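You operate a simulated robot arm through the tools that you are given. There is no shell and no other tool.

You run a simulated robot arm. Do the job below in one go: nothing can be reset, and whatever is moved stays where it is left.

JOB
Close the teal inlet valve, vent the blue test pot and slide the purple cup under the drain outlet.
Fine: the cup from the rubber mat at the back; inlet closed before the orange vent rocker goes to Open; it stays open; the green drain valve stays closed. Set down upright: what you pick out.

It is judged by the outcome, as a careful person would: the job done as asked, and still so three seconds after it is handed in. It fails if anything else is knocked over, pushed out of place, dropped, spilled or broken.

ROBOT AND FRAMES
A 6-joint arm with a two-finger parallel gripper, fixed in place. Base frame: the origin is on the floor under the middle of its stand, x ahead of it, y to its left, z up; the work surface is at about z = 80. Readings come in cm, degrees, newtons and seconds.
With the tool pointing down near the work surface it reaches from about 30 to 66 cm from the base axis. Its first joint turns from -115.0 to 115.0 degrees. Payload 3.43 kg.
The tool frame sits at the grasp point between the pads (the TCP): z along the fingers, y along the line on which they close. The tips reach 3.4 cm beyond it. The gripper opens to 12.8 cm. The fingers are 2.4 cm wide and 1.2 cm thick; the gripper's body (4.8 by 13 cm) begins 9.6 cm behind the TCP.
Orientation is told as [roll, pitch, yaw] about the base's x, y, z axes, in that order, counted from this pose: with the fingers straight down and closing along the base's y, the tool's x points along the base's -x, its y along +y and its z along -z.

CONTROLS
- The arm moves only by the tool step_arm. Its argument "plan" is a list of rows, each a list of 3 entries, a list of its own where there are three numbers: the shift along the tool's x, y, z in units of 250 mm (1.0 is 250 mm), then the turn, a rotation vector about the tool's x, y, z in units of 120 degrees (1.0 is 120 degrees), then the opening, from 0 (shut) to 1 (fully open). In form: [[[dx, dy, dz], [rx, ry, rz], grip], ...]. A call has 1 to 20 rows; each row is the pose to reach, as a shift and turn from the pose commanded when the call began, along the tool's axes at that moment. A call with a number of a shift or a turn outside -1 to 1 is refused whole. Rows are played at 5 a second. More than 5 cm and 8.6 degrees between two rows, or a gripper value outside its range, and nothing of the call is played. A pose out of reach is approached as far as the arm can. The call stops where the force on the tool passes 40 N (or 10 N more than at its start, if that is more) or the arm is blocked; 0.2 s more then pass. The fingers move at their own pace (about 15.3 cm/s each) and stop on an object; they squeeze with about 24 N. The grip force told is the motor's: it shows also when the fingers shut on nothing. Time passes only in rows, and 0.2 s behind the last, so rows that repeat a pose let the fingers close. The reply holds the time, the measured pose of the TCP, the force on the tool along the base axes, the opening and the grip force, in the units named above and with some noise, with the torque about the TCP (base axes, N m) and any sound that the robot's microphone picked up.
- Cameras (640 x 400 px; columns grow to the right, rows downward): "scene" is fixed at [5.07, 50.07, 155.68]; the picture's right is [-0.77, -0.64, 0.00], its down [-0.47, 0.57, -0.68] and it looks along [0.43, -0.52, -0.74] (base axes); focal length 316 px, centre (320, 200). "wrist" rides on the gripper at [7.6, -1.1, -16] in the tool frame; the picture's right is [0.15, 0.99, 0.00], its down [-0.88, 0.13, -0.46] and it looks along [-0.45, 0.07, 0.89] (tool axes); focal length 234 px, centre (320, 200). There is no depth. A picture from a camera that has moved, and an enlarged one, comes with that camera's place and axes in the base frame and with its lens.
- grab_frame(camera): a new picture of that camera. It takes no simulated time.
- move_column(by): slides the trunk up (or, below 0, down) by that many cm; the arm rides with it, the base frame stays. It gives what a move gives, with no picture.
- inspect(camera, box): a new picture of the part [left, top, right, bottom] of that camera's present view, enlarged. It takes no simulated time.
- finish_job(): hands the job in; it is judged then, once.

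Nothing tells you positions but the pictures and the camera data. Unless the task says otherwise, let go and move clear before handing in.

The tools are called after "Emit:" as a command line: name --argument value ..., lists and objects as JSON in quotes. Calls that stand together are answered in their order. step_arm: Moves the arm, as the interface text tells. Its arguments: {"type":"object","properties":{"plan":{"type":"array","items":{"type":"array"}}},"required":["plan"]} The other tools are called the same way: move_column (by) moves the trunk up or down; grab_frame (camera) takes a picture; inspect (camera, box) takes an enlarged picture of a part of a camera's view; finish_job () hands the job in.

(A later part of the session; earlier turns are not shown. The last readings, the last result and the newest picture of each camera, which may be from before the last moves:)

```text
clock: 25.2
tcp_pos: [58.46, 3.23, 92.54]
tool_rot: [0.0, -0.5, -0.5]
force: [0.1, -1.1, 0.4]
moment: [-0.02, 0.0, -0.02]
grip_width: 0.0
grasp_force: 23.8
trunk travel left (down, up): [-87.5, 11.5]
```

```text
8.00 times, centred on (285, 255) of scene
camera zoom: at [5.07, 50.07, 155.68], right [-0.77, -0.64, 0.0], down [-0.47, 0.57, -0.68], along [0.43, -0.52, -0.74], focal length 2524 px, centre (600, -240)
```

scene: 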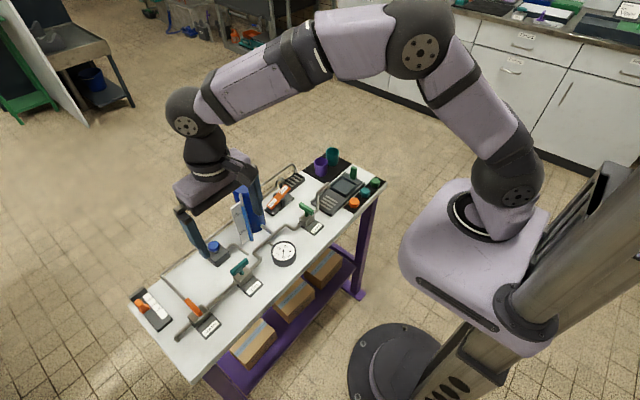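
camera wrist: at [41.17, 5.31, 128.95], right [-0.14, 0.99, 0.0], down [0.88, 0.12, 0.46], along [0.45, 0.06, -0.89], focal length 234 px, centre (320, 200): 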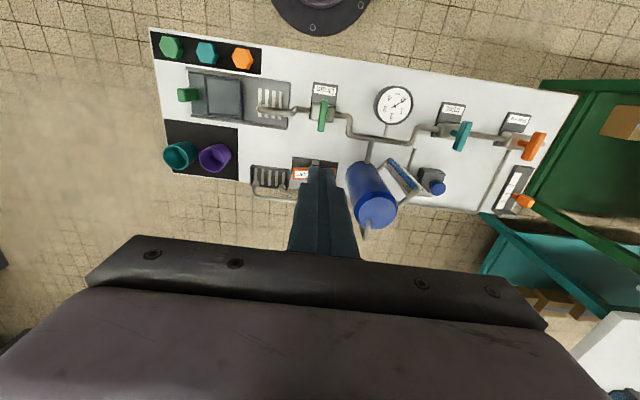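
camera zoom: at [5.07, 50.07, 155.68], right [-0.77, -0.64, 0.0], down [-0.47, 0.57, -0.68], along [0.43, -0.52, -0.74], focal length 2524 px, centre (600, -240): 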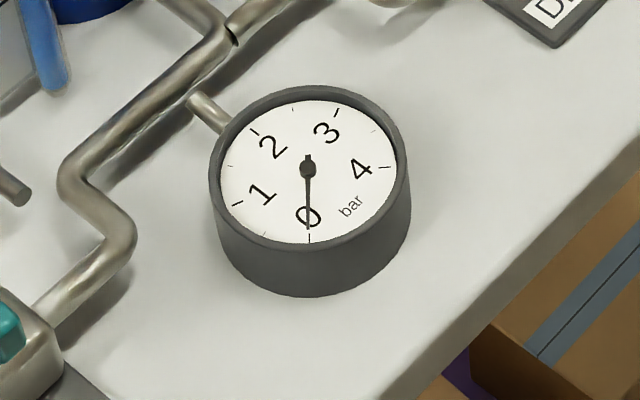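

The rocker tilts about 17° the other way, mirroring its closed position, so the vent is fully open. Next is the purple cup: I'll rise, then turn to yaw 90 above it so the fingers close along x and miss the teal cup.

Emit:
step_arm --plan '[[[0, 0, -0.18], [0, 0.004, 0], 0], [[0, 0, -0.36], [0, 0.004, 0], 0], [[0, 0, -0.54], [0, 0.004, 0], 0], [[0.0, -0.16, -0.6], [0, 0.004, 0], 0.2], [[0.02, -0.34, -0.6], [0, 0.004, 0], 0.5], [[0.04, -0.5, -0.6], [0, 0.004, 0], 0.6], [[0.067, -0.65, -0.6], [0, 0.004, 0], 0.6], [[0.067, -0.65, -0.6], [0, 0.004, 0], 0.6]]'

Emit:
step_arm --plan '[[[0, 0, 0], [0, 0, -0.068], 0.6], [[0, 0, 0], [0, 0, -0.136], 0.6], [[0, 0, 0], [0, 0, -0.204], 0.6], [[0, 0, 0], [0, 0, -0.272], 0.6], [[0, 0, 0.02], [0, 0, -0.34], 0.6], [[0, 0, 0.04], [0, 0, -0.408], 0.6], [[0, 0, 0.06], [0, 0, -0.476], 0.6], [[0, 0, 0.08], [0, 0, -0.544], 0.6], [[0, 0, 0.1], [0, 0, -0.612], 0.6], [[0, 0, 0.12], [0, 0, -0.68], 0.6], [[0, 0, 0.12], [0, 0, -0.752], 0.6], [[0, 0, 0.12], [0, 0, -0.752], 0.6]]'

Emit:
grab_frame --camera "wrist"

Emit:
inspect --camera "scene" --box '[290, 130, 390, 230]'

```text
clock: 27.0
tcp_pos: [56.51, -12.88, 107.55]
tool_rot: [0.1, 0.0, -0.6]
force: [-0.6, 0.0, 0.6]
moment: [0.02, -0.05, 0.01]
grip_width: 7.68
grasp_force: 0.1
trunk travel left (down, up): [-87.5, 11.5]
```

```text
clock: 29.6
tcp_pos: [56.39, -13.01, 104.51]
tool_rot: [0.0, 0.0, 89.7]
force: [0.2, -0.2, 0.2]
moment: [0.06, 0.0, -0.02]
grip_width: 7.68
grasp_force: 0.0
trunk travel left (down, up): [-87.5, 11.5]
```

```text
taken
camera wrist: at [57.63, -20.64, 120.5], right [-0.99, -0.14, 0.0], down [-0.13, 0.88, 0.46], along [-0.07, 0.45, -0.89], focal length 234 px, centre (320, 200)
```

wrist: 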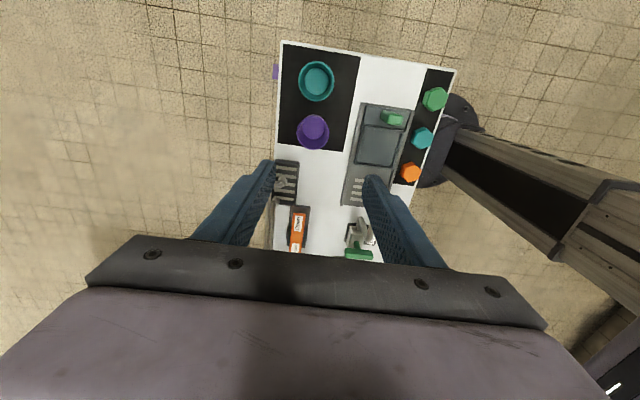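

```text
4.00 times, centred on (340, 180) of scene
camera zoom: at [5.07, 50.07, 155.68], right [-0.77, -0.64, 0.0], down [-0.47, 0.57, -0.68], along [0.43, -0.52, -0.74], focal length 1262 px, centre (240, 280)
```

zoom: 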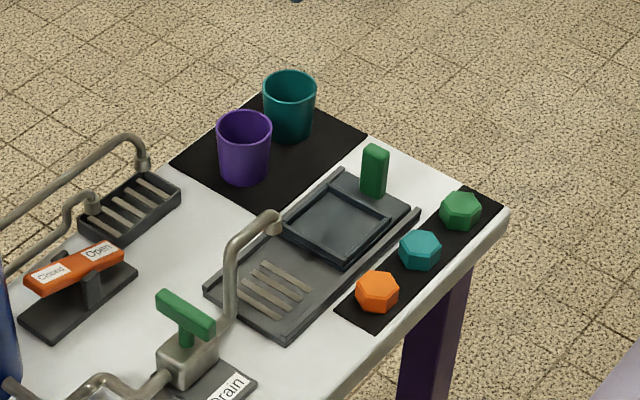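

Emit:
inspect --camera "wrist" --box '[270, 40, 450, 200]'

Emit:
inspect --camera "scene" --box '[305, 140, 350, 185]'

Emit:
inspect --camera "scene" --box '[330, 160, 370, 200]'

Emit:
inspect --camera "scene" --box '[290, 175, 340, 225]'

```text
2.50 times, centred on (360, 120) of wrist
camera zoom: at [57.63, -20.64, 120.5], right [-0.99, -0.14, 0.0], down [-0.13, 0.88, 0.46], along [-0.07, 0.45, -0.89], focal length 585 px, centre (220, 400)
```

zoom: 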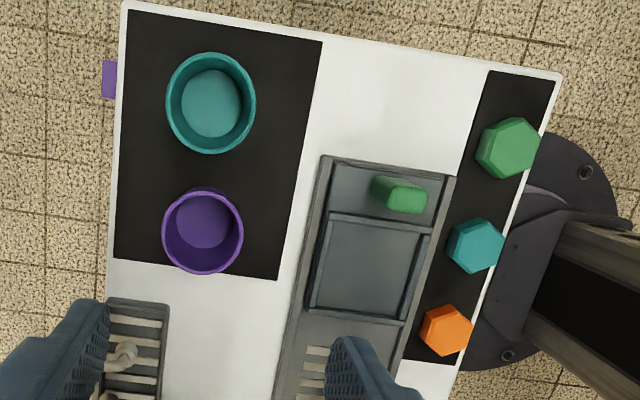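

```text
8.89 times, centred on (328, 162) of scene
camera zoom: at [5.07, 50.07, 155.68], right [-0.77, -0.64, 0.0], down [-0.47, 0.57, -0.68], along [0.43, -0.52, -0.74], focal length 2804 px, centre (253, 533)
```

zoom: 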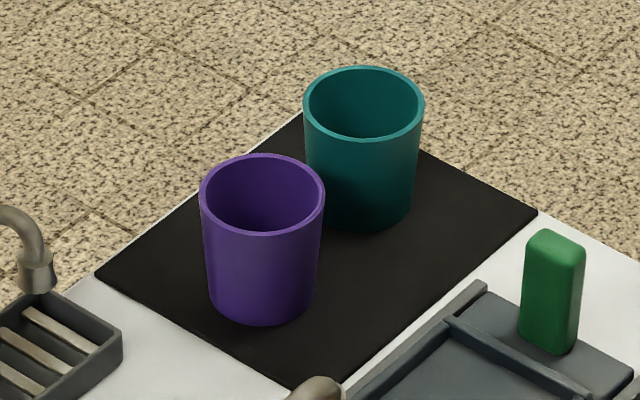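

```text
10.00 times, centred on (350, 180) of scene
camera zoom: at [5.07, 50.07, 155.68], right [-0.77, -0.64, 0.0], down [-0.47, 0.57, -0.68], along [0.43, -0.52, -0.74], focal length 3155 px, centre (20, 400)
```

zoom: 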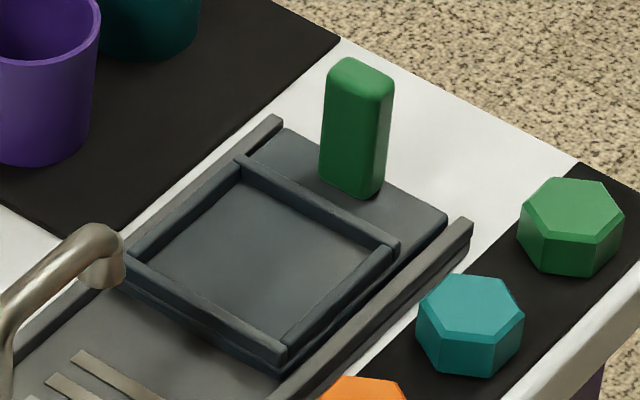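

```text
8.00 times, centred on (315, 200) of scene
camera zoom: at [5.07, 50.07, 155.68], right [-0.77, -0.64, 0.0], down [-0.47, 0.57, -0.68], along [0.43, -0.52, -0.74], focal length 2524 px, centre (360, 200)
```

zoom: 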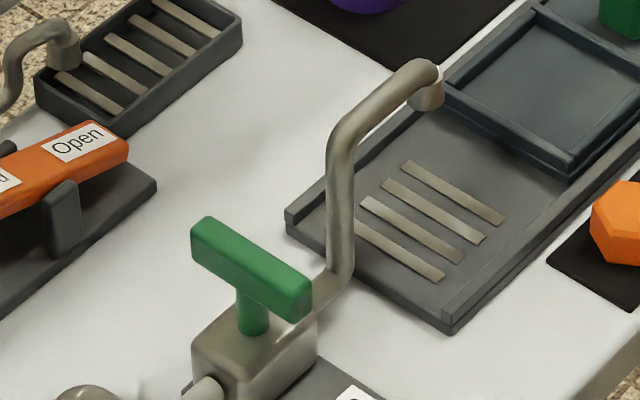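

The purple cup is at about (57.3, −13.5): rim near z 85.3, roughly 4.8 cm across. The teal cup is 6 cm further along −y. I'll centre over the purple cup and descend partway.

Emit:
step_arm --plan '[[[0.009, -0.017, 0.1], [0, 0, 0], 0.6], [[0.018, -0.034, 0.25], [0, 0, 0], 0.6], [[0.018, -0.034, 0.4], [0, 0, 0], 0.6], [[0.018, -0.034, 0.5], [0, 0, 0], 0.6], [[0.018, -0.034, 0.5], [0, 0, 0], 0.6]]'

Emit:
inspect --camera "wrist" --box '[220, 40, 440, 240]'

Emit:
inspect --camera "scene" --box '[290, 110, 370, 190]'

```text
clock: 30.8
tcp_pos: [57.44, -13.47, 91.98]
tool_rot: [-0.1, 0.0, 89.5]
force: [0.6, 1.3, 0.1]
moment: [-0.01, -0.01, -0.02]
grip_width: 7.66
grasp_force: 0.1
trunk travel left (down, up): [-87.5, 11.5]
```

```text
2.00 times, centred on (330, 140) of wrist
camera zoom: at [58.47, -21.06, 107.92], right [-0.99, -0.14, 0.0], down [-0.12, 0.88, 0.46], along [-0.06, 0.45, -0.89], focal length 468 px, centre (300, 320)
```

zoom: 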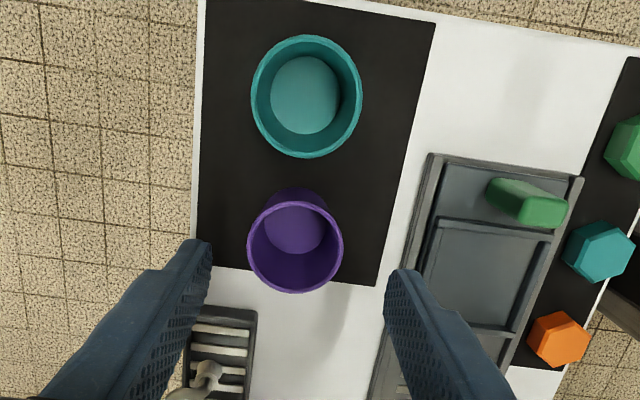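

```text
5.00 times, centred on (330, 150) of scene
camera zoom: at [5.07, 50.07, 155.68], right [-0.77, -0.64, 0.0], down [-0.47, 0.57, -0.68], along [0.43, -0.52, -0.74], focal length 1578 px, centre (270, 450)
```

zoom: 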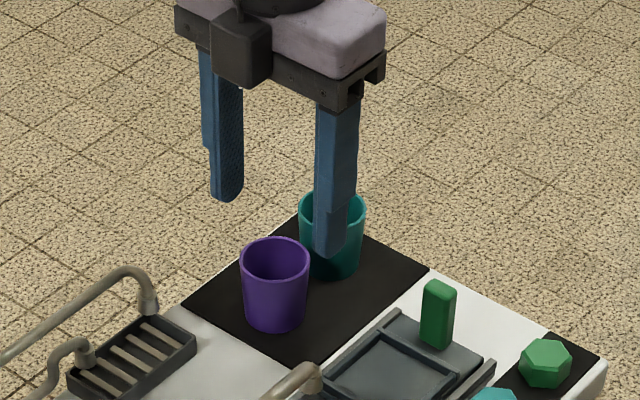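

The cup is at about (57.6, −13.6), well within the open fingers. I'll descend to the grip height.

Emit:
step_arm --plan '[[[0.003, -0.005, 0.07], [0, 0, 0], 0.6], [[0.004, -0.006, 0.14], [0, 0, 0], 0.6], [[0.004, -0.006, 0.2], [0, 0, 0], 0.6], [[0.004, -0.006, 0.25], [0, 0, 0], 0.6], [[0.004, -0.006, 0.25], [0, 0, 0], 0.6]]'

Emit:
inspect --camera "wrist" --box '[220, 40, 440, 240]'

Emit:
inspect --camera "scene" --box '[290, 110, 370, 190]'

```text
clock: 32.0
tcp_pos: [57.57, -13.57, 85.69]
tool_rot: [0.0, 0.0, 89.6]
force: [-0.4, 0.1, -0.4]
moment: [-0.01, -0.01, 0.01]
grip_width: 7.7
grasp_force: 0.1
trunk travel left (down, up): [-87.5, 11.5]
```

```text
2.00 times, centred on (330, 140) of wrist
camera zoom: at [58.64, -21.19, 101.71], right [-0.99, -0.14, 0.0], down [-0.12, 0.88, 0.46], along [-0.06, 0.45, -0.89], focal length 468 px, centre (300, 320)
```

zoom: 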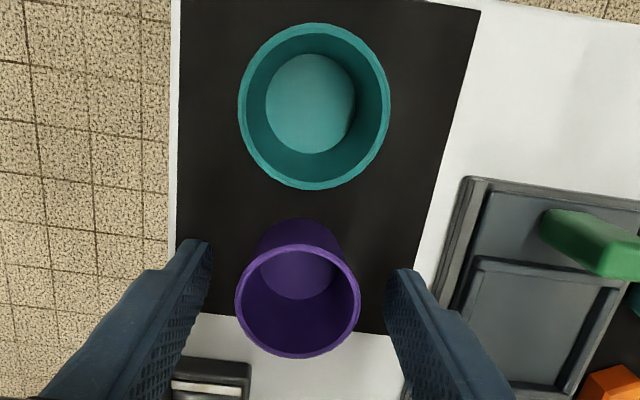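

```text
5.00 times, centred on (330, 150) of scene
camera zoom: at [5.07, 50.07, 155.68], right [-0.77, -0.64, 0.0], down [-0.47, 0.57, -0.68], along [0.43, -0.52, -0.74], focal length 1578 px, centre (270, 450)
```

zoom: 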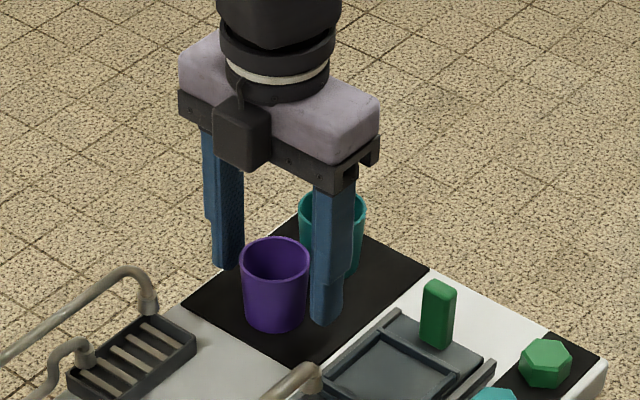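

The fingers straddle the cup cleanly. I'll close on it.

Emit:
step_arm --plan '[[[0, 0, 0], [0, 0, 0], 0.5], [[0, 0, 0], [0, 0, 0], 0.42], [[0, 0, 0], [0, 0, 0], 0.37], [[0, 0, 0], [0, 0, 0], 0.3], [[0, 0, 0], [0, 0, 0], 0.3], [[0, 0, 0], [0, 0, 0], 0.3]]'

Emit:
inspect --camera "wrist" --box '[220, 40, 440, 240]'

```text
clock: 33.4
tcp_pos: [57.6, -13.63, 85.76]
tool_rot: [0.0, -0.1, 89.7]
force: [0.7, -0.2, 1.0]
moment: [-0.01, 0.01, 0.02]
grip_width: 4.72
grasp_force: 23.8
trunk travel left (down, up): [-87.5, 11.5]
```

```text
2.00 times, centred on (330, 140) of wrist
camera zoom: at [58.64, -21.19, 101.72], right [-0.99, -0.14, 0.0], down [-0.12, 0.88, 0.46], along [-0.06, 0.45, -0.89], focal length 468 px, centre (300, 320)
```

zoom: 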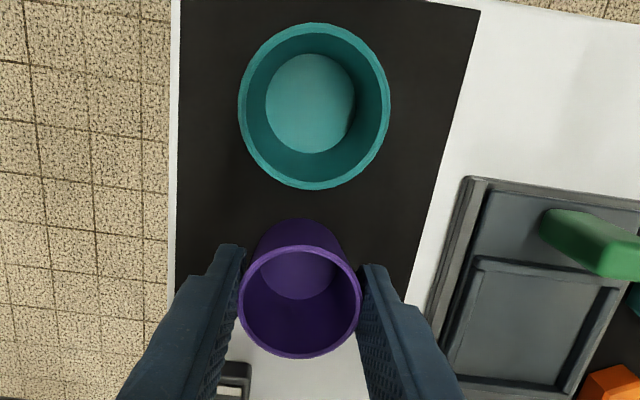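

The cup is held, with the fingers stopped at 4.72 cm. I'll lift it, carry it level over to the carriage recess centred near (46.4, −12.1), and stop above it to check.

Emit:
step_arm --plan '[[[0, 0, -0.04], [0, 0, 0], 0.3], [[0, 0, -0.12], [0, 0, 0], 0.3], [[0, 0, -0.22], [0, 0, 0], 0.3], [[0, 0, -0.32], [0, 0, 0], 0.3], [[0, 0, -0.4], [0, 0, 0], 0.3], [[-0.01, 0.06, -0.4], [0, 0, 0], 0.3], [[-0.02, 0.16, -0.4], [0, 0, 0], 0.3], [[-0.04, 0.27, -0.4], [0, 0, 0], 0.3], [[-0.05, 0.37, -0.4], [0, 0, 0], 0.3], [[-0.06, 0.43, -0.4], [0, 0, 0], 0.3], [[-0.06, 0.447, -0.4], [0, 0, 0], 0.3], [[-0.06, 0.447, -0.4], [0, 0, 0], 0.3]]'

Emit:
inspect --camera "wrist" --box '[220, 40, 440, 240]'

Emit:
inspect --camera "scene" --box '[290, 120, 390, 220]'

```text
clock: 36.0
tcp_pos: [46.4, -12.11, 95.71]
tool_rot: [0.0, 0.1, 89.7]
force: [0.0, -0.6, 1.2]
moment: [0.01, -0.01, 0.03]
grip_width: 3.82
grasp_force: 0.1
trunk travel left (down, up): [-87.5, 11.5]
```

```text
2.00 times, centred on (330, 140) of wrist
camera zoom: at [47.47, -19.65, 111.77], right [-0.99, -0.14, 0.0], down [-0.12, 0.88, 0.46], along [-0.06, 0.45, -0.89], focal length 468 px, centre (300, 320)
```

zoom: 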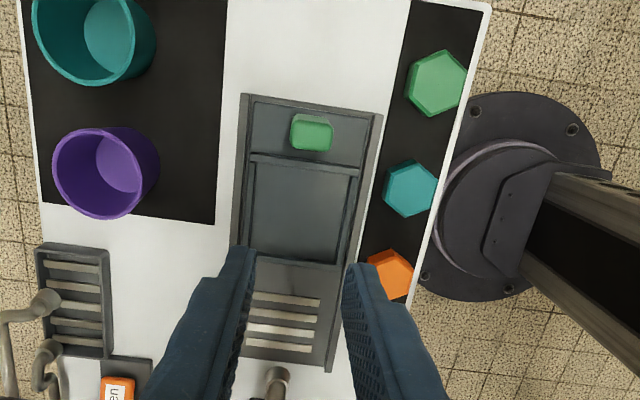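

```text
4.00 times, centred on (340, 170) of scene
camera zoom: at [5.07, 50.07, 155.68], right [-0.77, -0.64, 0.0], down [-0.47, 0.57, -0.68], along [0.43, -0.52, -0.74], focal length 1262 px, centre (240, 320)
```

zoom: 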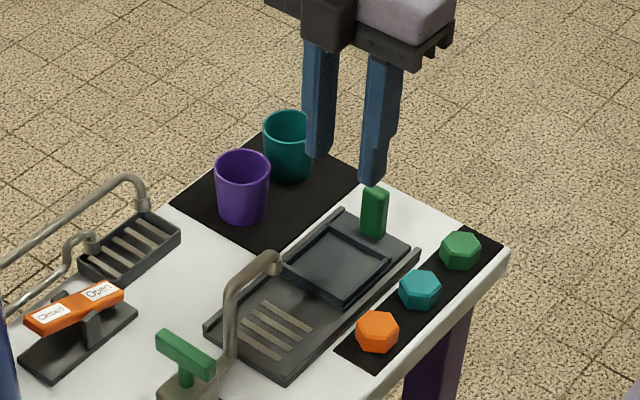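

The grip slipped: the cup stayed standing on the mat while the fingers rose. I'll check that it hasn't moved, then regrip lower and with full squeeze.

Emit:
inspect --camera "scene" --box '[305, 140, 350, 185]'

Emit:
inspect --camera "wrist" --box '[220, 40, 340, 140]'

Emit:
inspect --camera "wrist" --box '[280, 60, 380, 230]'

```text
8.89 times, centred on (328, 162) of scene
camera zoom: at [5.07, 50.07, 155.68], right [-0.77, -0.64, 0.0], down [-0.47, 0.57, -0.68], along [0.43, -0.52, -0.74], focal length 2804 px, centre (253, 533)
```

zoom: 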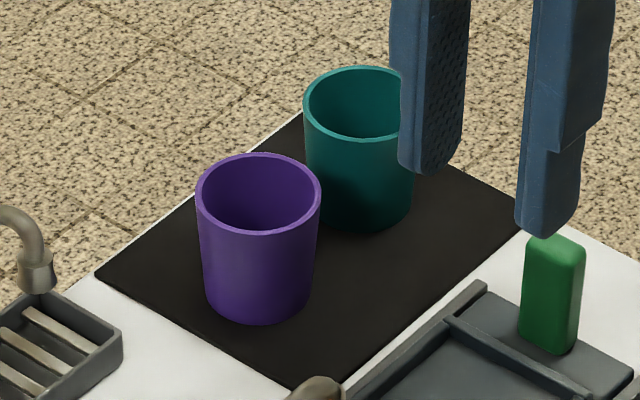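

```text
4.00 times, centred on (280, 90) of wrist
camera zoom: at [47.47, -19.65, 111.77], right [-0.99, -0.14, 0.0], down [-0.12, 0.88, 0.46], along [-0.06, 0.45, -0.89], focal length 937 px, centre (480, 640)
```

zoom: 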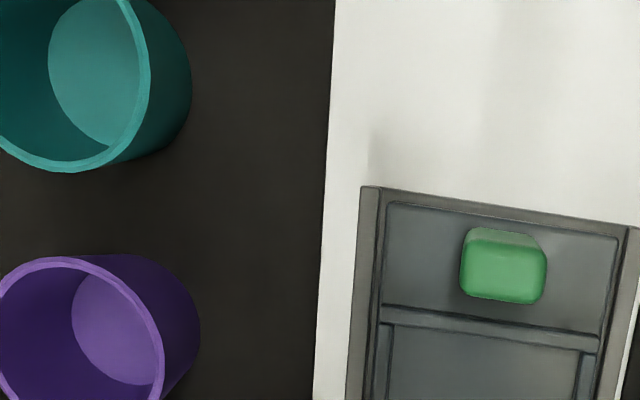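

```text
2.35 times, centred on (330, 145) of wrist
camera zoom: at [47.47, -19.65, 111.77], right [-0.99, -0.14, 0.0], down [-0.12, 0.88, 0.46], along [-0.06, 0.45, -0.89], focal length 551 px, centre (296, 329)
```

zoom: 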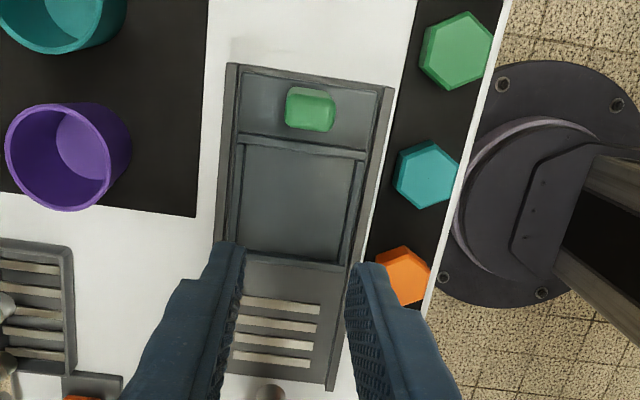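

The cup is still upright and has shifted only about 1 mm. I'll check the height of the carriage rim before choosing the new grip height.

Emit:
inspect --camera "scene" --box '[338, 178, 362, 202]'

Emit:
inspect --camera "scene" --box '[348, 165, 372, 189]'

```text
16.00 times, centred on (350, 190) of scene
camera zoom: at [5.07, 50.07, 155.68], right [-0.77, -0.64, 0.0], down [-0.47, 0.57, -0.68], along [0.43, -0.52, -0.74], focal length 5048 px, centre (-160, 360)
```

zoom: 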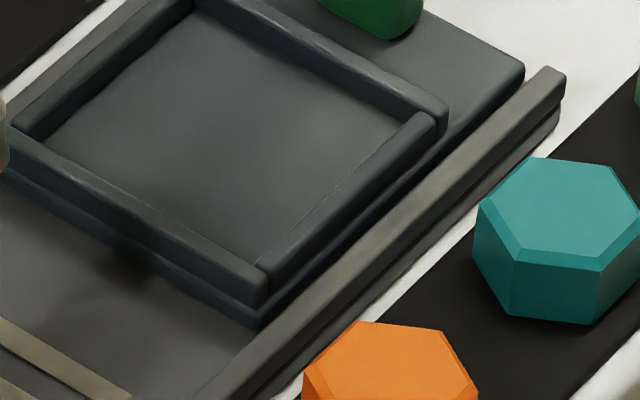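

```text
16.00 times, centred on (360, 177) of scene
camera zoom: at [5.07, 50.07, 155.68], right [-0.77, -0.64, 0.0], down [-0.47, 0.57, -0.68], along [0.43, -0.52, -0.74], focal length 5048 px, centre (-320, 568)
```

zoom: 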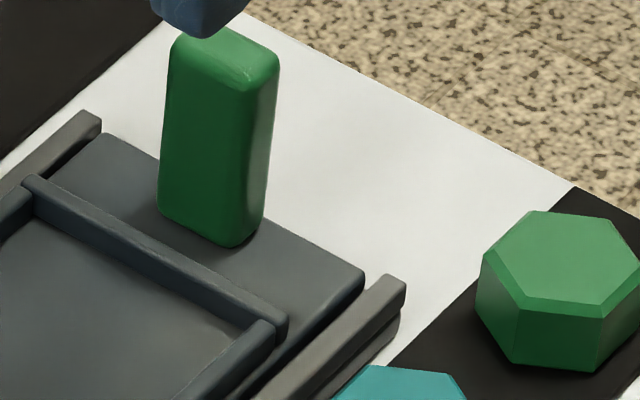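

The carriage rim stands about 0.7 cm above its floor. I'll regrip with the tips 1.3 cm above the cup's base, full squeeze, then lift slightly and check before carrying.

Emit:
step_arm --plan '[[[0.01, -0.12, 0], [0, 0, 0], 0.45], [[0.03, -0.27, 0], [0, 0, 0], 0.6], [[0.05, -0.4, 0], [0, 0, 0], 0.6], [[0.058, -0.449, 0.02], [0, 0, 0], 0.6], [[0.058, -0.449, 0.12], [0, 0, 0], 0.6], [[0.058, -0.449, 0.24], [0, 0, 0], 0.6], [[0.058, -0.449, 0.34], [0, 0, 0], 0.6], [[0.058, -0.449, 0.4], [0, 0, 0], 0.6], [[0.058, -0.449, 0.428], [0, 0, 0], 0.6], [[0.058, -0.449, 0.428], [0, 0, 0], 0.6]]'

Emit:
inspect --camera "wrist" --box '[220, 40, 440, 240]'

Emit:
inspect --camera "scene" --box '[290, 110, 370, 190]'

```text
clock: 38.2
tcp_pos: [57.53, -13.42, 84.91]
tool_rot: [-0.1, 0.0, 89.6]
force: [-1.1, 0.3, 0.1]
moment: [0.0, -0.01, 0.01]
grip_width: 7.69
grasp_force: 0.0
trunk travel left (down, up): [-87.5, 11.5]
```

```text
2.00 times, centred on (330, 140) of wrist
camera zoom: at [58.62, -21.07, 100.98], right [-0.99, -0.14, 0.0], down [-0.12, 0.88, 0.46], along [-0.06, 0.45, -0.89], focal length 468 px, centre (300, 320)
```

zoom: 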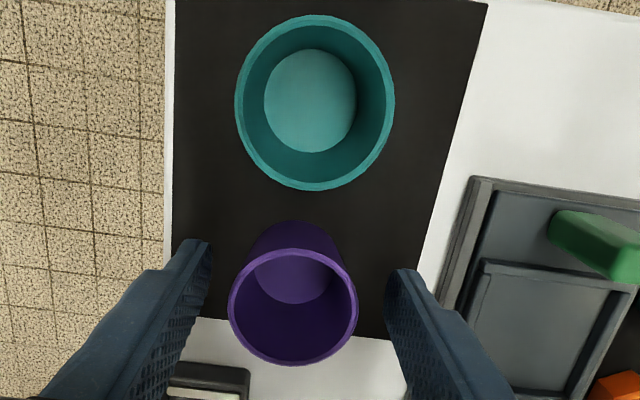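

```text
5.00 times, centred on (330, 150) of scene
camera zoom: at [5.07, 50.07, 155.68], right [-0.77, -0.64, 0.0], down [-0.47, 0.57, -0.68], along [0.43, -0.52, -0.74], focal length 1578 px, centre (270, 450)
```

zoom: 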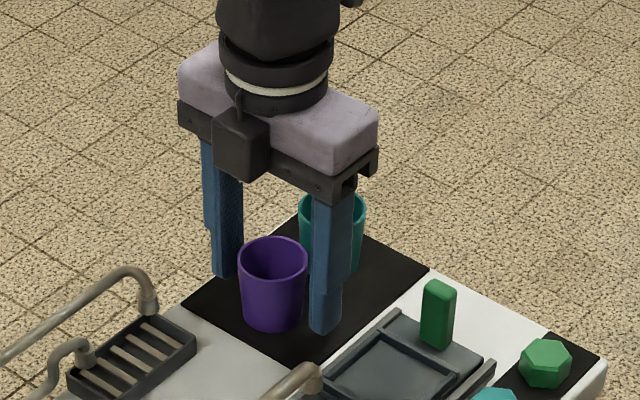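

The cup sits between the fingers. I'll close with full squeeze and then do a small test lift.

Emit:
step_arm --plan '[[[0, -0.008, 0], [0, 0, 0], 0.5], [[0, -0.008, 0], [0, 0, 0], 0.42], [[0, -0.008, 0], [0, 0, 0], 0.37], [[0, -0.008, 0], [0, 0, 0], 0.2], [[0, -0.008, 0], [0, 0, 0], 0.0], [[0, -0.008, 0], [0, 0, 0], 0.0], [[0, -0.008, 0], [0, 0, 0], 0.0]]'

Emit:
step_arm --plan '[[[0, 0, -0.02], [0, 0, 0], 0], [[0, 0, -0.05], [0, 0, 0], 0], [[0, 0, -0.08], [0, 0, 0], 0], [[0, 0, -0.08], [0, 0, 0], 0]]'

Emit:
inspect --camera "wrist" --box '[220, 40, 440, 240]'

Emit:
inspect --camera "scene" --box '[290, 110, 370, 190]'

```text
clock: 39.8
tcp_pos: [57.69, -13.42, 85.01]
tool_rot: [0.0, 0.0, 89.6]
force: [1.3, 0.8, 1.7]
moment: [0.0, 0.01, -0.01]
grip_width: 4.73
grasp_force: 24.4
trunk travel left (down, up): [-87.5, 11.5]
```

```text
clock: 40.8
tcp_pos: [57.64, -13.44, 86.9]
tool_rot: [0.0, 0.0, 89.6]
force: [0.2, 0.6, -0.8]
moment: [-0.01, 0.0, 0.03]
grip_width: 4.71
grasp_force: 23.9
trunk travel left (down, up): [-87.5, 11.5]
```

```text
2.00 times, centred on (330, 140) of wrist
camera zoom: at [58.87, -21.1, 102.98], right [-0.99, -0.14, 0.0], down [-0.12, 0.88, 0.46], along [-0.06, 0.45, -0.89], focal length 468 px, centre (300, 320)
```

zoom: 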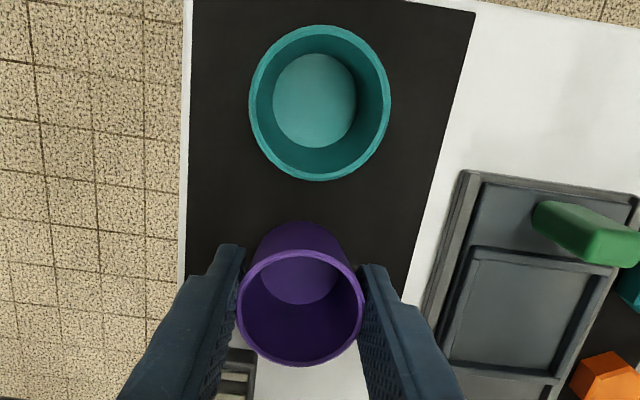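

```text
5.00 times, centred on (330, 150) of scene
camera zoom: at [5.07, 50.07, 155.68], right [-0.77, -0.64, 0.0], down [-0.47, 0.57, -0.68], along [0.43, -0.52, -0.74], focal length 1578 px, centre (270, 450)
```

zoom: 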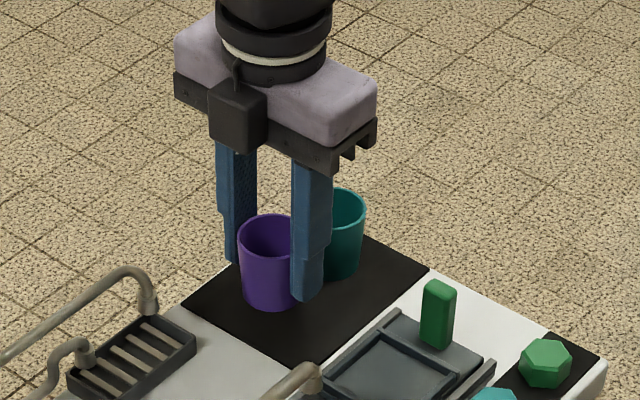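

The test lift worked: the cup rose with the gripper. I'll lift further and carry it slowly to above the carriage.

Emit:
step_arm --plan '[[[0, 0, -0.05], [0, 0, 0], 0], [[0, 0, -0.1], [0, 0, 0], 0], [[0, 0, -0.16], [0, 0, 0], 0], [[0, 0, -0.22], [0, 0, 0], 0], [[0, 0, -0.25], [0, 0, 0], 0], [[-0.005, 0.03, -0.25], [0, 0, 0], 0], [[-0.012, 0.09, -0.25], [0, 0, 0], 0], [[-0.02, 0.15, -0.25], [0, 0, 0], 0], [[-0.03, 0.21, -0.25], [0, 0, 0], 0], [[-0.038, 0.27, -0.25], [0, 0, 0], 0], [[-0.045, 0.33, -0.25], [0, 0, 0], 0], [[-0.053, 0.39, -0.25], [0, 0, 0], 0], [[-0.058, 0.43, -0.25], [0, 0, 0], 0], [[-0.06, 0.454, -0.25], [0, 0, 0], 0], [[-0.06, 0.454, -0.25], [0, 0, 0], 0]]'

Emit:
inspect --camera "wrist" --box '[220, 40, 440, 240]'

Emit:
inspect --camera "scene" --box '[300, 120, 400, 220]'

```text
clock: 44.0
tcp_pos: [46.41, -11.82, 93.2]
tool_rot: [0.0, 0.0, 89.5]
force: [0.3, 0.2, 0.1]
moment: [0.0, -0.03, -0.01]
grip_width: 4.7
grasp_force: 24.1
trunk travel left (down, up): [-87.5, 11.5]
```

```text
2.00 times, centred on (330, 140) of wrist
camera zoom: at [47.49, -19.56, 109.26], right [-0.99, -0.14, 0.0], down [-0.12, 0.88, 0.46], along [-0.06, 0.45, -0.89], focal length 468 px, centre (300, 320)
```

zoom: 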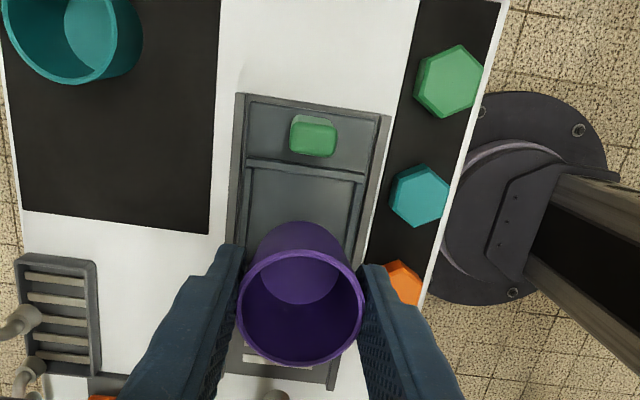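

```text
4.00 times, centred on (350, 170) of scene
camera zoom: at [5.07, 50.07, 155.68], right [-0.77, -0.64, 0.0], down [-0.47, 0.57, -0.68], along [0.43, -0.52, -0.74], focal length 1262 px, centre (200, 320)
```

zoom: 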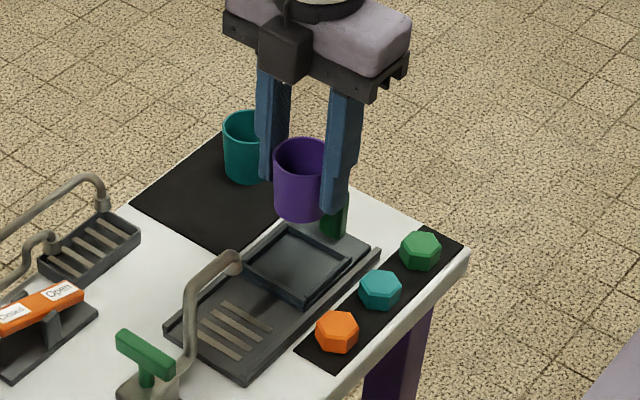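

The cup is level above the recess and aligned with the frame centre. I'll lower it to just above the floor of the carriage.

Emit:
step_arm --plan '[[[0, 0, 0.05], [0, 0, 0], 0], [[0, 0, 0.1], [0, 0, 0], 0], [[0, 0, 0.15], [0, 0, 0], 0], [[0, 0, 0.2], [0, 0, 0], 0], [[0, 0, 0.24], [0, 0, 0], 0], [[0, 0, 0.26], [0, 0, 0], 0], [[0, 0, 0.26], [0, 0, 0], 0]]'

Emit:
inspect --camera "scene" --box '[320, 150, 380, 210]'

Emit:
inspect --camera "wrist" --box '[220, 40, 440, 240]'

```text
clock: 45.6
tcp_pos: [46.39, -11.87, 86.83]
tool_rot: [-0.1, 0.0, 89.6]
force: [-0.2, 0.8, -0.7]
moment: [0.0, 0.01, 0.03]
grip_width: 4.71
grasp_force: 24.5
trunk travel left (down, up): [-87.5, 11.5]
```

```text
6.67 times, centred on (350, 180) of scene
camera zoom: at [5.07, 50.07, 155.68], right [-0.77, -0.64, 0.0], down [-0.47, 0.57, -0.68], along [0.43, -0.52, -0.74], focal length 2103 px, centre (120, 333)
```

zoom: 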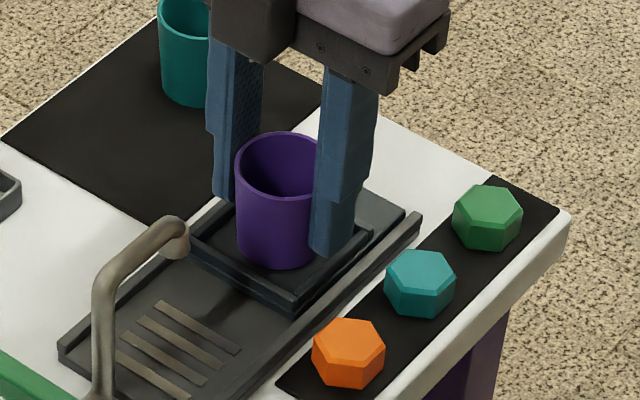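

```text
2.00 times, centred on (330, 140) of wrist
camera zoom: at [47.51, -19.53, 102.79], right [-0.99, -0.14, 0.0], down [-0.12, 0.88, 0.46], along [-0.06, 0.45, -0.89], focal length 468 px, centre (300, 320)
```

zoom: 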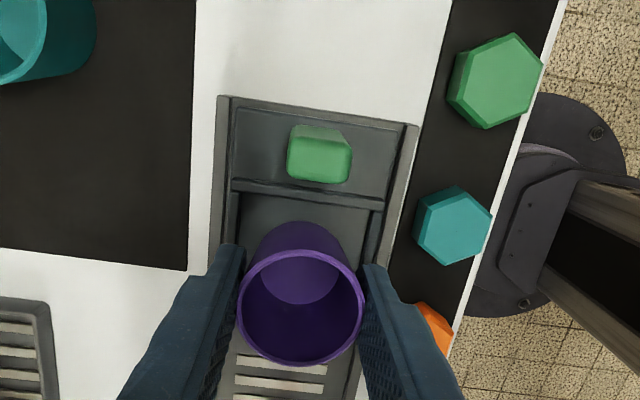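

It's just above the carriage floor. I'll ease down a little at a time, watching for contact.

Emit:
step_arm --plan '[[[0, 0, 0.008], [0, 0, 0], 0], [[0, 0, 0.016], [0, 0, 0], 0], [[0, 0, 0.02], [0, 0, 0], 0], [[0, 0, 0.02], [0, 0, 0], 0]]'

```text
clock: 46.6
tcp_pos: [46.47, -11.84, 86.39]
tool_rot: [0.0, 0.1, 89.5]
force: [0.2, -0.4, 4.7]
moment: [-0.04, 0.1, -0.02]
grip_width: 4.71
grasp_force: 24.0
trunk travel left (down, up): [-87.5, 11.5]
```

Emit:
step_arm --plan '[[[0, 0, 0.004], [0, 0, 0], 0], [[0, 0, 0.006], [0, 0, 0], 0], [[0, 0, 0.006], [0, 0, 0], 0]]'

Emit:
inspect --camera "scene" --box '[330, 155, 370, 195]'

```text
clock: 47.4
tcp_pos: [46.46, -12.02, 86.31]
tool_rot: [-0.2, 0.1, 89.5]
force: [0.7, 0.1, 18.0]
moment: [0.08, -0.03, -0.03]
grip_width: 4.71
grasp_force: 24.0
trunk travel left (down, up): [-87.5, 11.5]
```

```text
10.00 times, centred on (350, 175) of scene
camera zoom: at [5.07, 50.07, 155.68], right [-0.77, -0.64, 0.0], down [-0.47, 0.57, -0.68], along [0.43, -0.52, -0.74], focal length 3155 px, centre (20, 450)
```

zoom: 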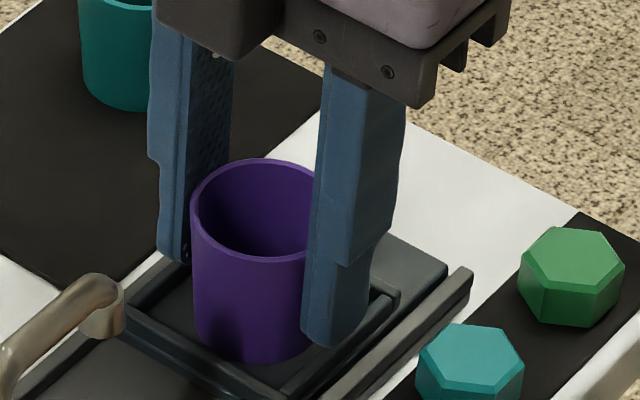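

The cup is seated on the carriage floor, with an 18 N contact reading. I'll ease off slightly, open gently and rise straight up.

Emit:
step_arm --plan '[[[0, 0, -0.004], [0, 0, 0], 0], [[0, 0, -0.004], [0, 0, 0], 0.3], [[0, 0, -0.004], [0, 0, 0], 0.38], [[0, 0, -0.004], [0, 0, 0], 0.43], [[0, 0, -0.004], [0, 0, 0], 0.47], [[0, 0, -0.004], [0, 0, 0], 0.47]]'

Emit:
inspect --camera "scene" --box '[330, 155, 370, 195]'

Emit:
inspect --camera "wrist" --box '[220, 40, 440, 240]'

```text
clock: 48.8
tcp_pos: [46.4, -11.76, 86.14]
tool_rot: [0.0, 0.0, 89.6]
force: [0.4, 0.1, -0.1]
moment: [-0.01, 0.01, 0.03]
grip_width: 6.03
grasp_force: 0.1
trunk travel left (down, up): [-87.5, 11.5]
```

```text
10.00 times, centred on (350, 175) of scene
camera zoom: at [5.07, 50.07, 155.68], right [-0.77, -0.64, 0.0], down [-0.47, 0.57, -0.68], along [0.43, -0.52, -0.74], focal length 3155 px, centre (20, 450)
```

zoom: 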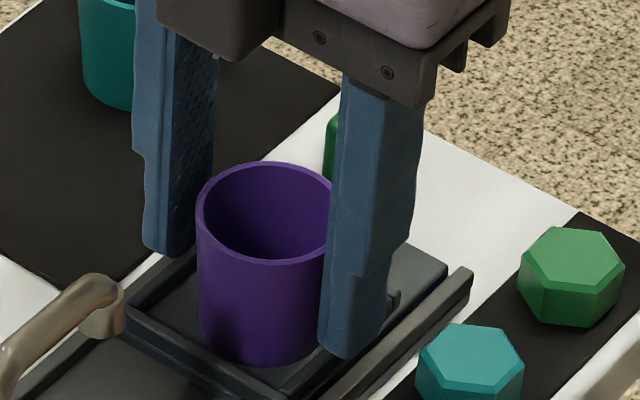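

```text
2.00 times, centred on (330, 140) of wrist
camera zoom: at [47.52, -19.52, 102.21], right [-0.99, -0.14, 0.0], down [-0.12, 0.88, 0.46], along [-0.06, 0.45, -0.89], focal length 468 px, centre (300, 320)
```

zoom: 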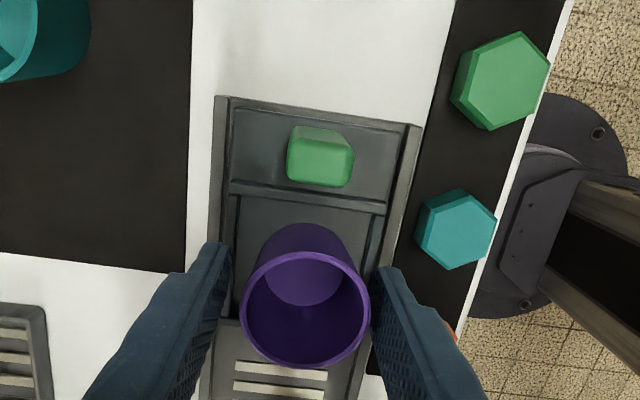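

The cup is down; the −x finger is almost touching it, so I'll shift the gripper slightly to centre the gap before lifting away.

Emit:
step_arm --plan '[[[0, 0.008, 0], [0, 0, 0], 0.48], [[0, 0.016, 0], [0, 0, 0], 0.5], [[0, 0.016, 0], [0, 0, 0], 0.5]]'

Emit:
inspect --camera "wrist" --box '[220, 40, 440, 240]'

```text
clock: 49.6
tcp_pos: [45.9, -12.0, 86.21]
tool_rot: [0.1, 0.0, 89.7]
force: [-0.5, -0.1, 0.0]
moment: [0.01, -0.01, -0.01]
grip_width: 6.42
grasp_force: 0.0
trunk travel left (down, up): [-87.5, 11.5]
```

```text
2.00 times, centred on (330, 140) of wrist
camera zoom: at [47.1, -19.52, 102.19], right [-0.99, -0.14, 0.0], down [-0.12, 0.88, 0.46], along [-0.06, 0.45, -0.89], focal length 468 px, centre (300, 320)
```

zoom: 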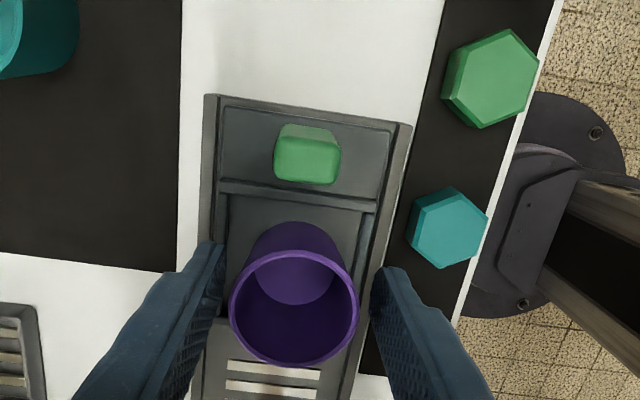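

Both fingers are free of the cup, so I'll rise straight up.

Emit:
step_arm --plan '[[[0, 0, -0.03], [0, 0, 0], 0.5], [[0, 0, -0.1], [0, 0, 0], 0.5], [[0, 0, -0.2], [0, 0, 0], 0.5], [[0, 0, -0.32], [0, 0, 0], 0.5], [[0, 0, -0.44], [0, 0, 0], 0.5], [[0, 0, -0.5], [0, 0, 0], 0.5], [[0, 0, -0.5], [0, 0, 0], 0.5]]'

Emit:
inspect --camera "wrist" --box '[240, 50, 400, 210]'

Emit:
inspect --camera "scene" --box '[320, 155, 370, 205]'

```text
clock: 51.2
tcp_pos: [45.98, -11.99, 98.73]
tool_rot: [0.2, -0.1, 89.7]
force: [0.3, 0.4, 0.8]
moment: [-0.04, 0.04, 0.01]
grip_width: 6.43
grasp_force: 0.0
trunk travel left (down, up): [-87.5, 11.5]
```

```text
2.50 times, centred on (320, 130) of wrist
camera zoom: at [47.17, -19.57, 114.74], right [-0.99, -0.14, 0.0], down [-0.12, 0.88, 0.46], along [-0.06, 0.45, -0.89], focal length 585 px, centre (320, 375)
```

zoom: 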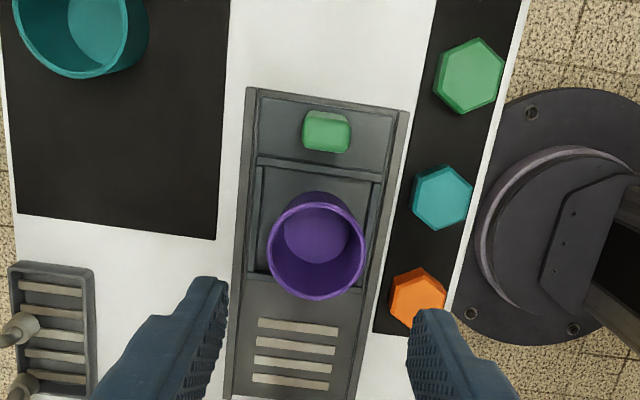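

```text
8.00 times, centred on (345, 180) of scene
camera zoom: at [5.07, 50.07, 155.68], right [-0.77, -0.64, 0.0], down [-0.47, 0.57, -0.68], along [0.43, -0.52, -0.74], focal length 2524 px, centre (120, 360)
```

zoom: 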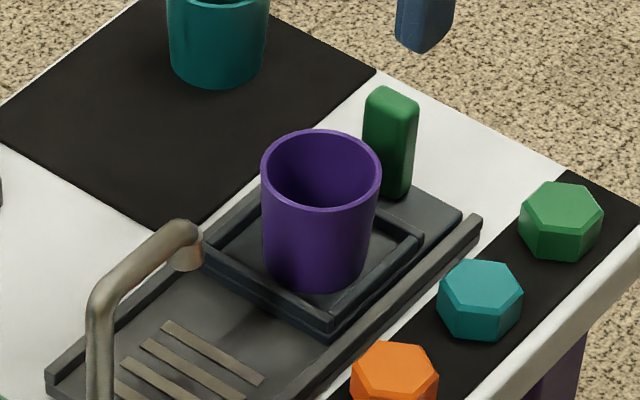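

The cup stands upright and centred in the carriage at (46.3, −12.0). Its rim is about 1 cm lower than the nozzle. The green post is at about (46.4, −17.4), so I'll close the fingers and come down behind it on the −y side to push the carriage along its rails.

Emit:
step_arm --plan '[[[0.12, -0.005, 0], [0, 0, 0], 0.3], [[0.25, -0.01, 0], [0, 0, 0], 0.1], [[0.35, -0.014, 0], [0, 0, 0], 0.0], [[0.35, -0.014, 0.12], [0, 0, 0], 0.0], [[0.35, -0.014, 0.26], [0, 0, 0], 0.0], [[0.35, -0.014, 0.38], [0, 0, 0], 0.0], [[0.35, -0.014, 0.48], [0, 0, 0], 0.0], [[0.35, -0.014, 0.48], [0, 0, 0], 0.0]]'

Emit:
inspect --camera "wrist" --box '[240, 50, 400, 210]'

Emit:
inspect --camera "scene" --box '[310, 140, 390, 220]'

```text
clock: 53.0
tcp_pos: [46.33, -20.87, 86.64]
tool_rot: [0.0, 0.0, 89.6]
force: [-0.5, -0.6, -0.4]
moment: [0.01, 0.02, -0.02]
grip_width: 0.01
grasp_force: 23.9
trunk travel left (down, up): [-87.5, 11.5]
```

```text
2.50 times, centred on (320, 130) of wrist
camera zoom: at [47.4, -28.35, 102.67], right [-0.99, -0.14, 0.0], down [-0.12, 0.88, 0.46], along [-0.06, 0.45, -0.89], focal length 585 px, centre (320, 375)
```

zoom: 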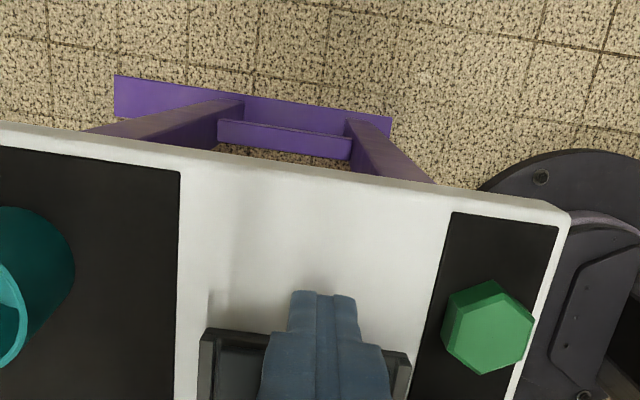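

```text
5.00 times, centred on (350, 180) of scene
camera zoom: at [5.07, 50.07, 155.68], right [-0.77, -0.64, 0.0], down [-0.47, 0.57, -0.68], along [0.43, -0.52, -0.74], focal length 1578 px, centre (170, 300)
```

zoom: 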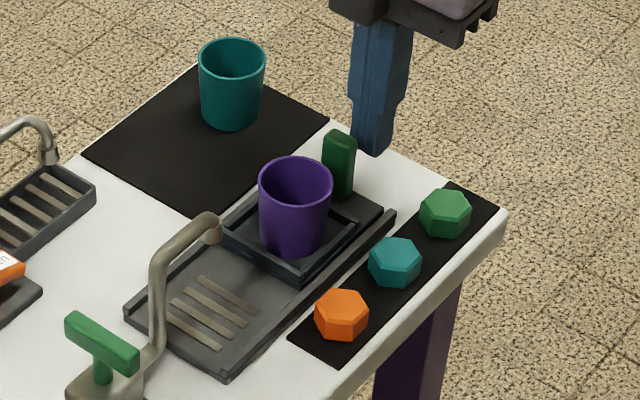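

The fingers are directly behind the post. I'll push slowly in +y and check that the carriage slides with the cup stable.

Emit:
step_arm --plan '[[[-0.02, 0, 0], [0, 0, 0], 0], [[-0.04, 0, 0], [0, 0, 0], 0], [[-0.055, 0, 0], [0, 0, 0], 0], [[-0.07, 0, 0], [0, 0, 0], 0], [[-0.085, 0, 0], [0, 0, 0], 0], [[-0.1, 0, 0], [0, 0, 0], 0], [[-0.115, 0, 0], [0, 0, 0], 0], [[-0.13, 0, 0], [0, 0, 0], 0], [[-0.13, 0, 0], [0, 0, 0], 0]]'

Emit:
inspect --camera "scene" --box '[310, 140, 390, 220]'

Emit:
inspect --camera "wrist" --box '[220, 70, 420, 230]'

```text
clock: 55.0
tcp_pos: [46.39, -17.47, 86.74]
tool_rot: [0.1, -0.1, 89.6]
force: [-0.6, -0.9, -0.4]
moment: [-0.01, -0.02, 0.0]
grip_width: 0.01
grasp_force: 24.0
trunk travel left (down, up): [-87.5, 11.5]
```

```text
5.00 times, centred on (350, 180) of scene
camera zoom: at [5.07, 50.07, 155.68], right [-0.77, -0.64, 0.0], down [-0.47, 0.57, -0.68], along [0.43, -0.52, -0.74], focal length 1578 px, centre (170, 300)
```

zoom: 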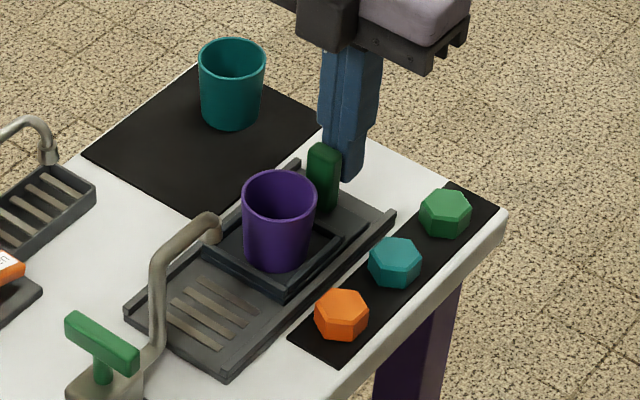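

```text
2.50 times, centred on (320, 150) of wrist
camera zoom: at [47.44, -25.01, 102.67], right [-0.99, -0.14, 0.0], down [-0.12, 0.88, 0.46], along [-0.06, 0.45, -0.89], focal length 585 px, centre (320, 325)
```

zoom: 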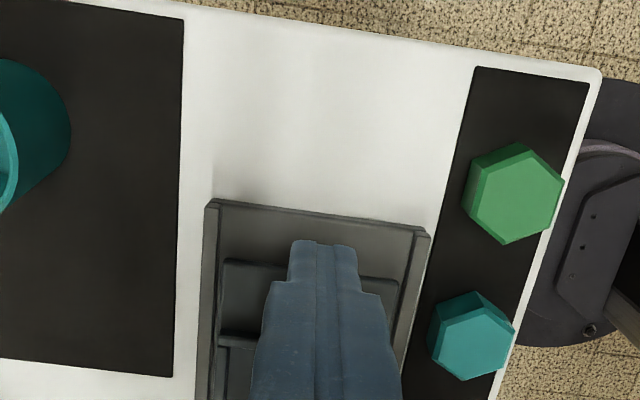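

The carriage slides easily and the cup rides with it. I'll carry on pushing slowly, then check before the last centimetre.

Emit:
step_arm --plan '[[[-0.015, 0, 0], [0, 0, 0], 0], [[-0.035, 0, 0], [0, 0, 0], 0], [[-0.055, 0, 0], [0, 0, 0], 0], [[-0.075, 0, 0], [0, 0, 0], 0], [[-0.095, 0, 0], [0, 0, 0], 0], [[-0.115, 0, 0], [0, 0, 0], 0], [[-0.135, 0, 0], [0, 0, 0], 0], [[-0.155, 0, 0], [0, 0, 0], 0], [[-0.175, 0, 0], [0, 0, 0], 0], [[-0.195, 0, 0], [0, 0, 0], 0], [[-0.205, 0, 0], [0, 0, 0], 0], [[-0.205, 0, 0], [0, 0, 0], 0]]'

Emit:
inspect --camera "scene" --box '[300, 160, 370, 230]'

Emit:
grab_frame --camera "wrist"

```text
clock: 57.6
tcp_pos: [46.39, -12.29, 86.59]
tool_rot: [0.1, 0.0, 89.6]
force: [-0.5, -0.3, -0.6]
moment: [0.01, 0.0, -0.01]
grip_width: 0.0
grasp_force: 23.1
trunk travel left (down, up): [-87.5, 11.5]
```

```text
5.71 times, centred on (335, 195) of scene
camera zoom: at [5.07, 50.07, 155.68], right [-0.77, -0.64, 0.0], down [-0.47, 0.57, -0.68], along [0.43, -0.52, -0.74], focal length 1803 px, centre (234, 229)
```

zoom: 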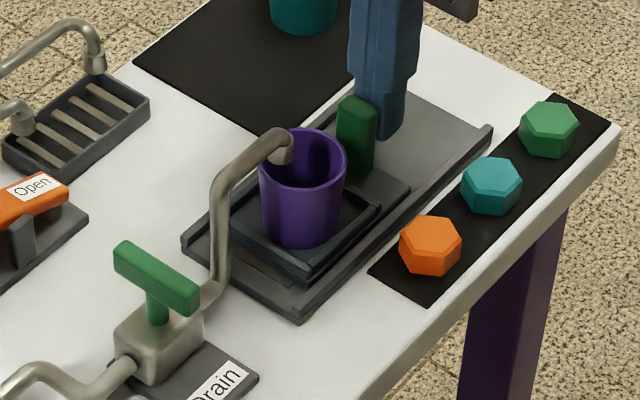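

```text
taken
camera wrist: at [47.45, -19.91, 102.75], right [-0.99, -0.14, 0.0], down [-0.12, 0.88, 0.46], along [-0.06, 0.45, -0.89], focal length 234 px, centre (320, 200)
```

wrist: 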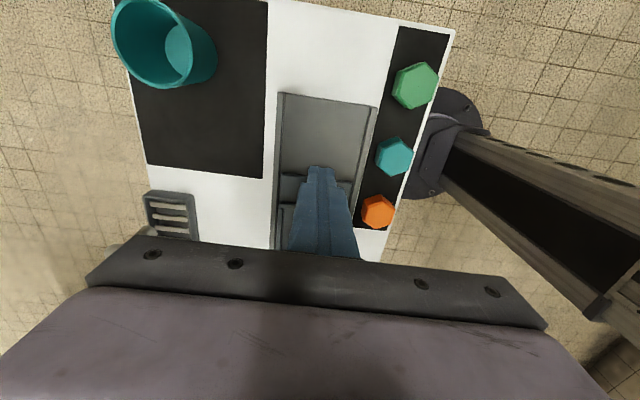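

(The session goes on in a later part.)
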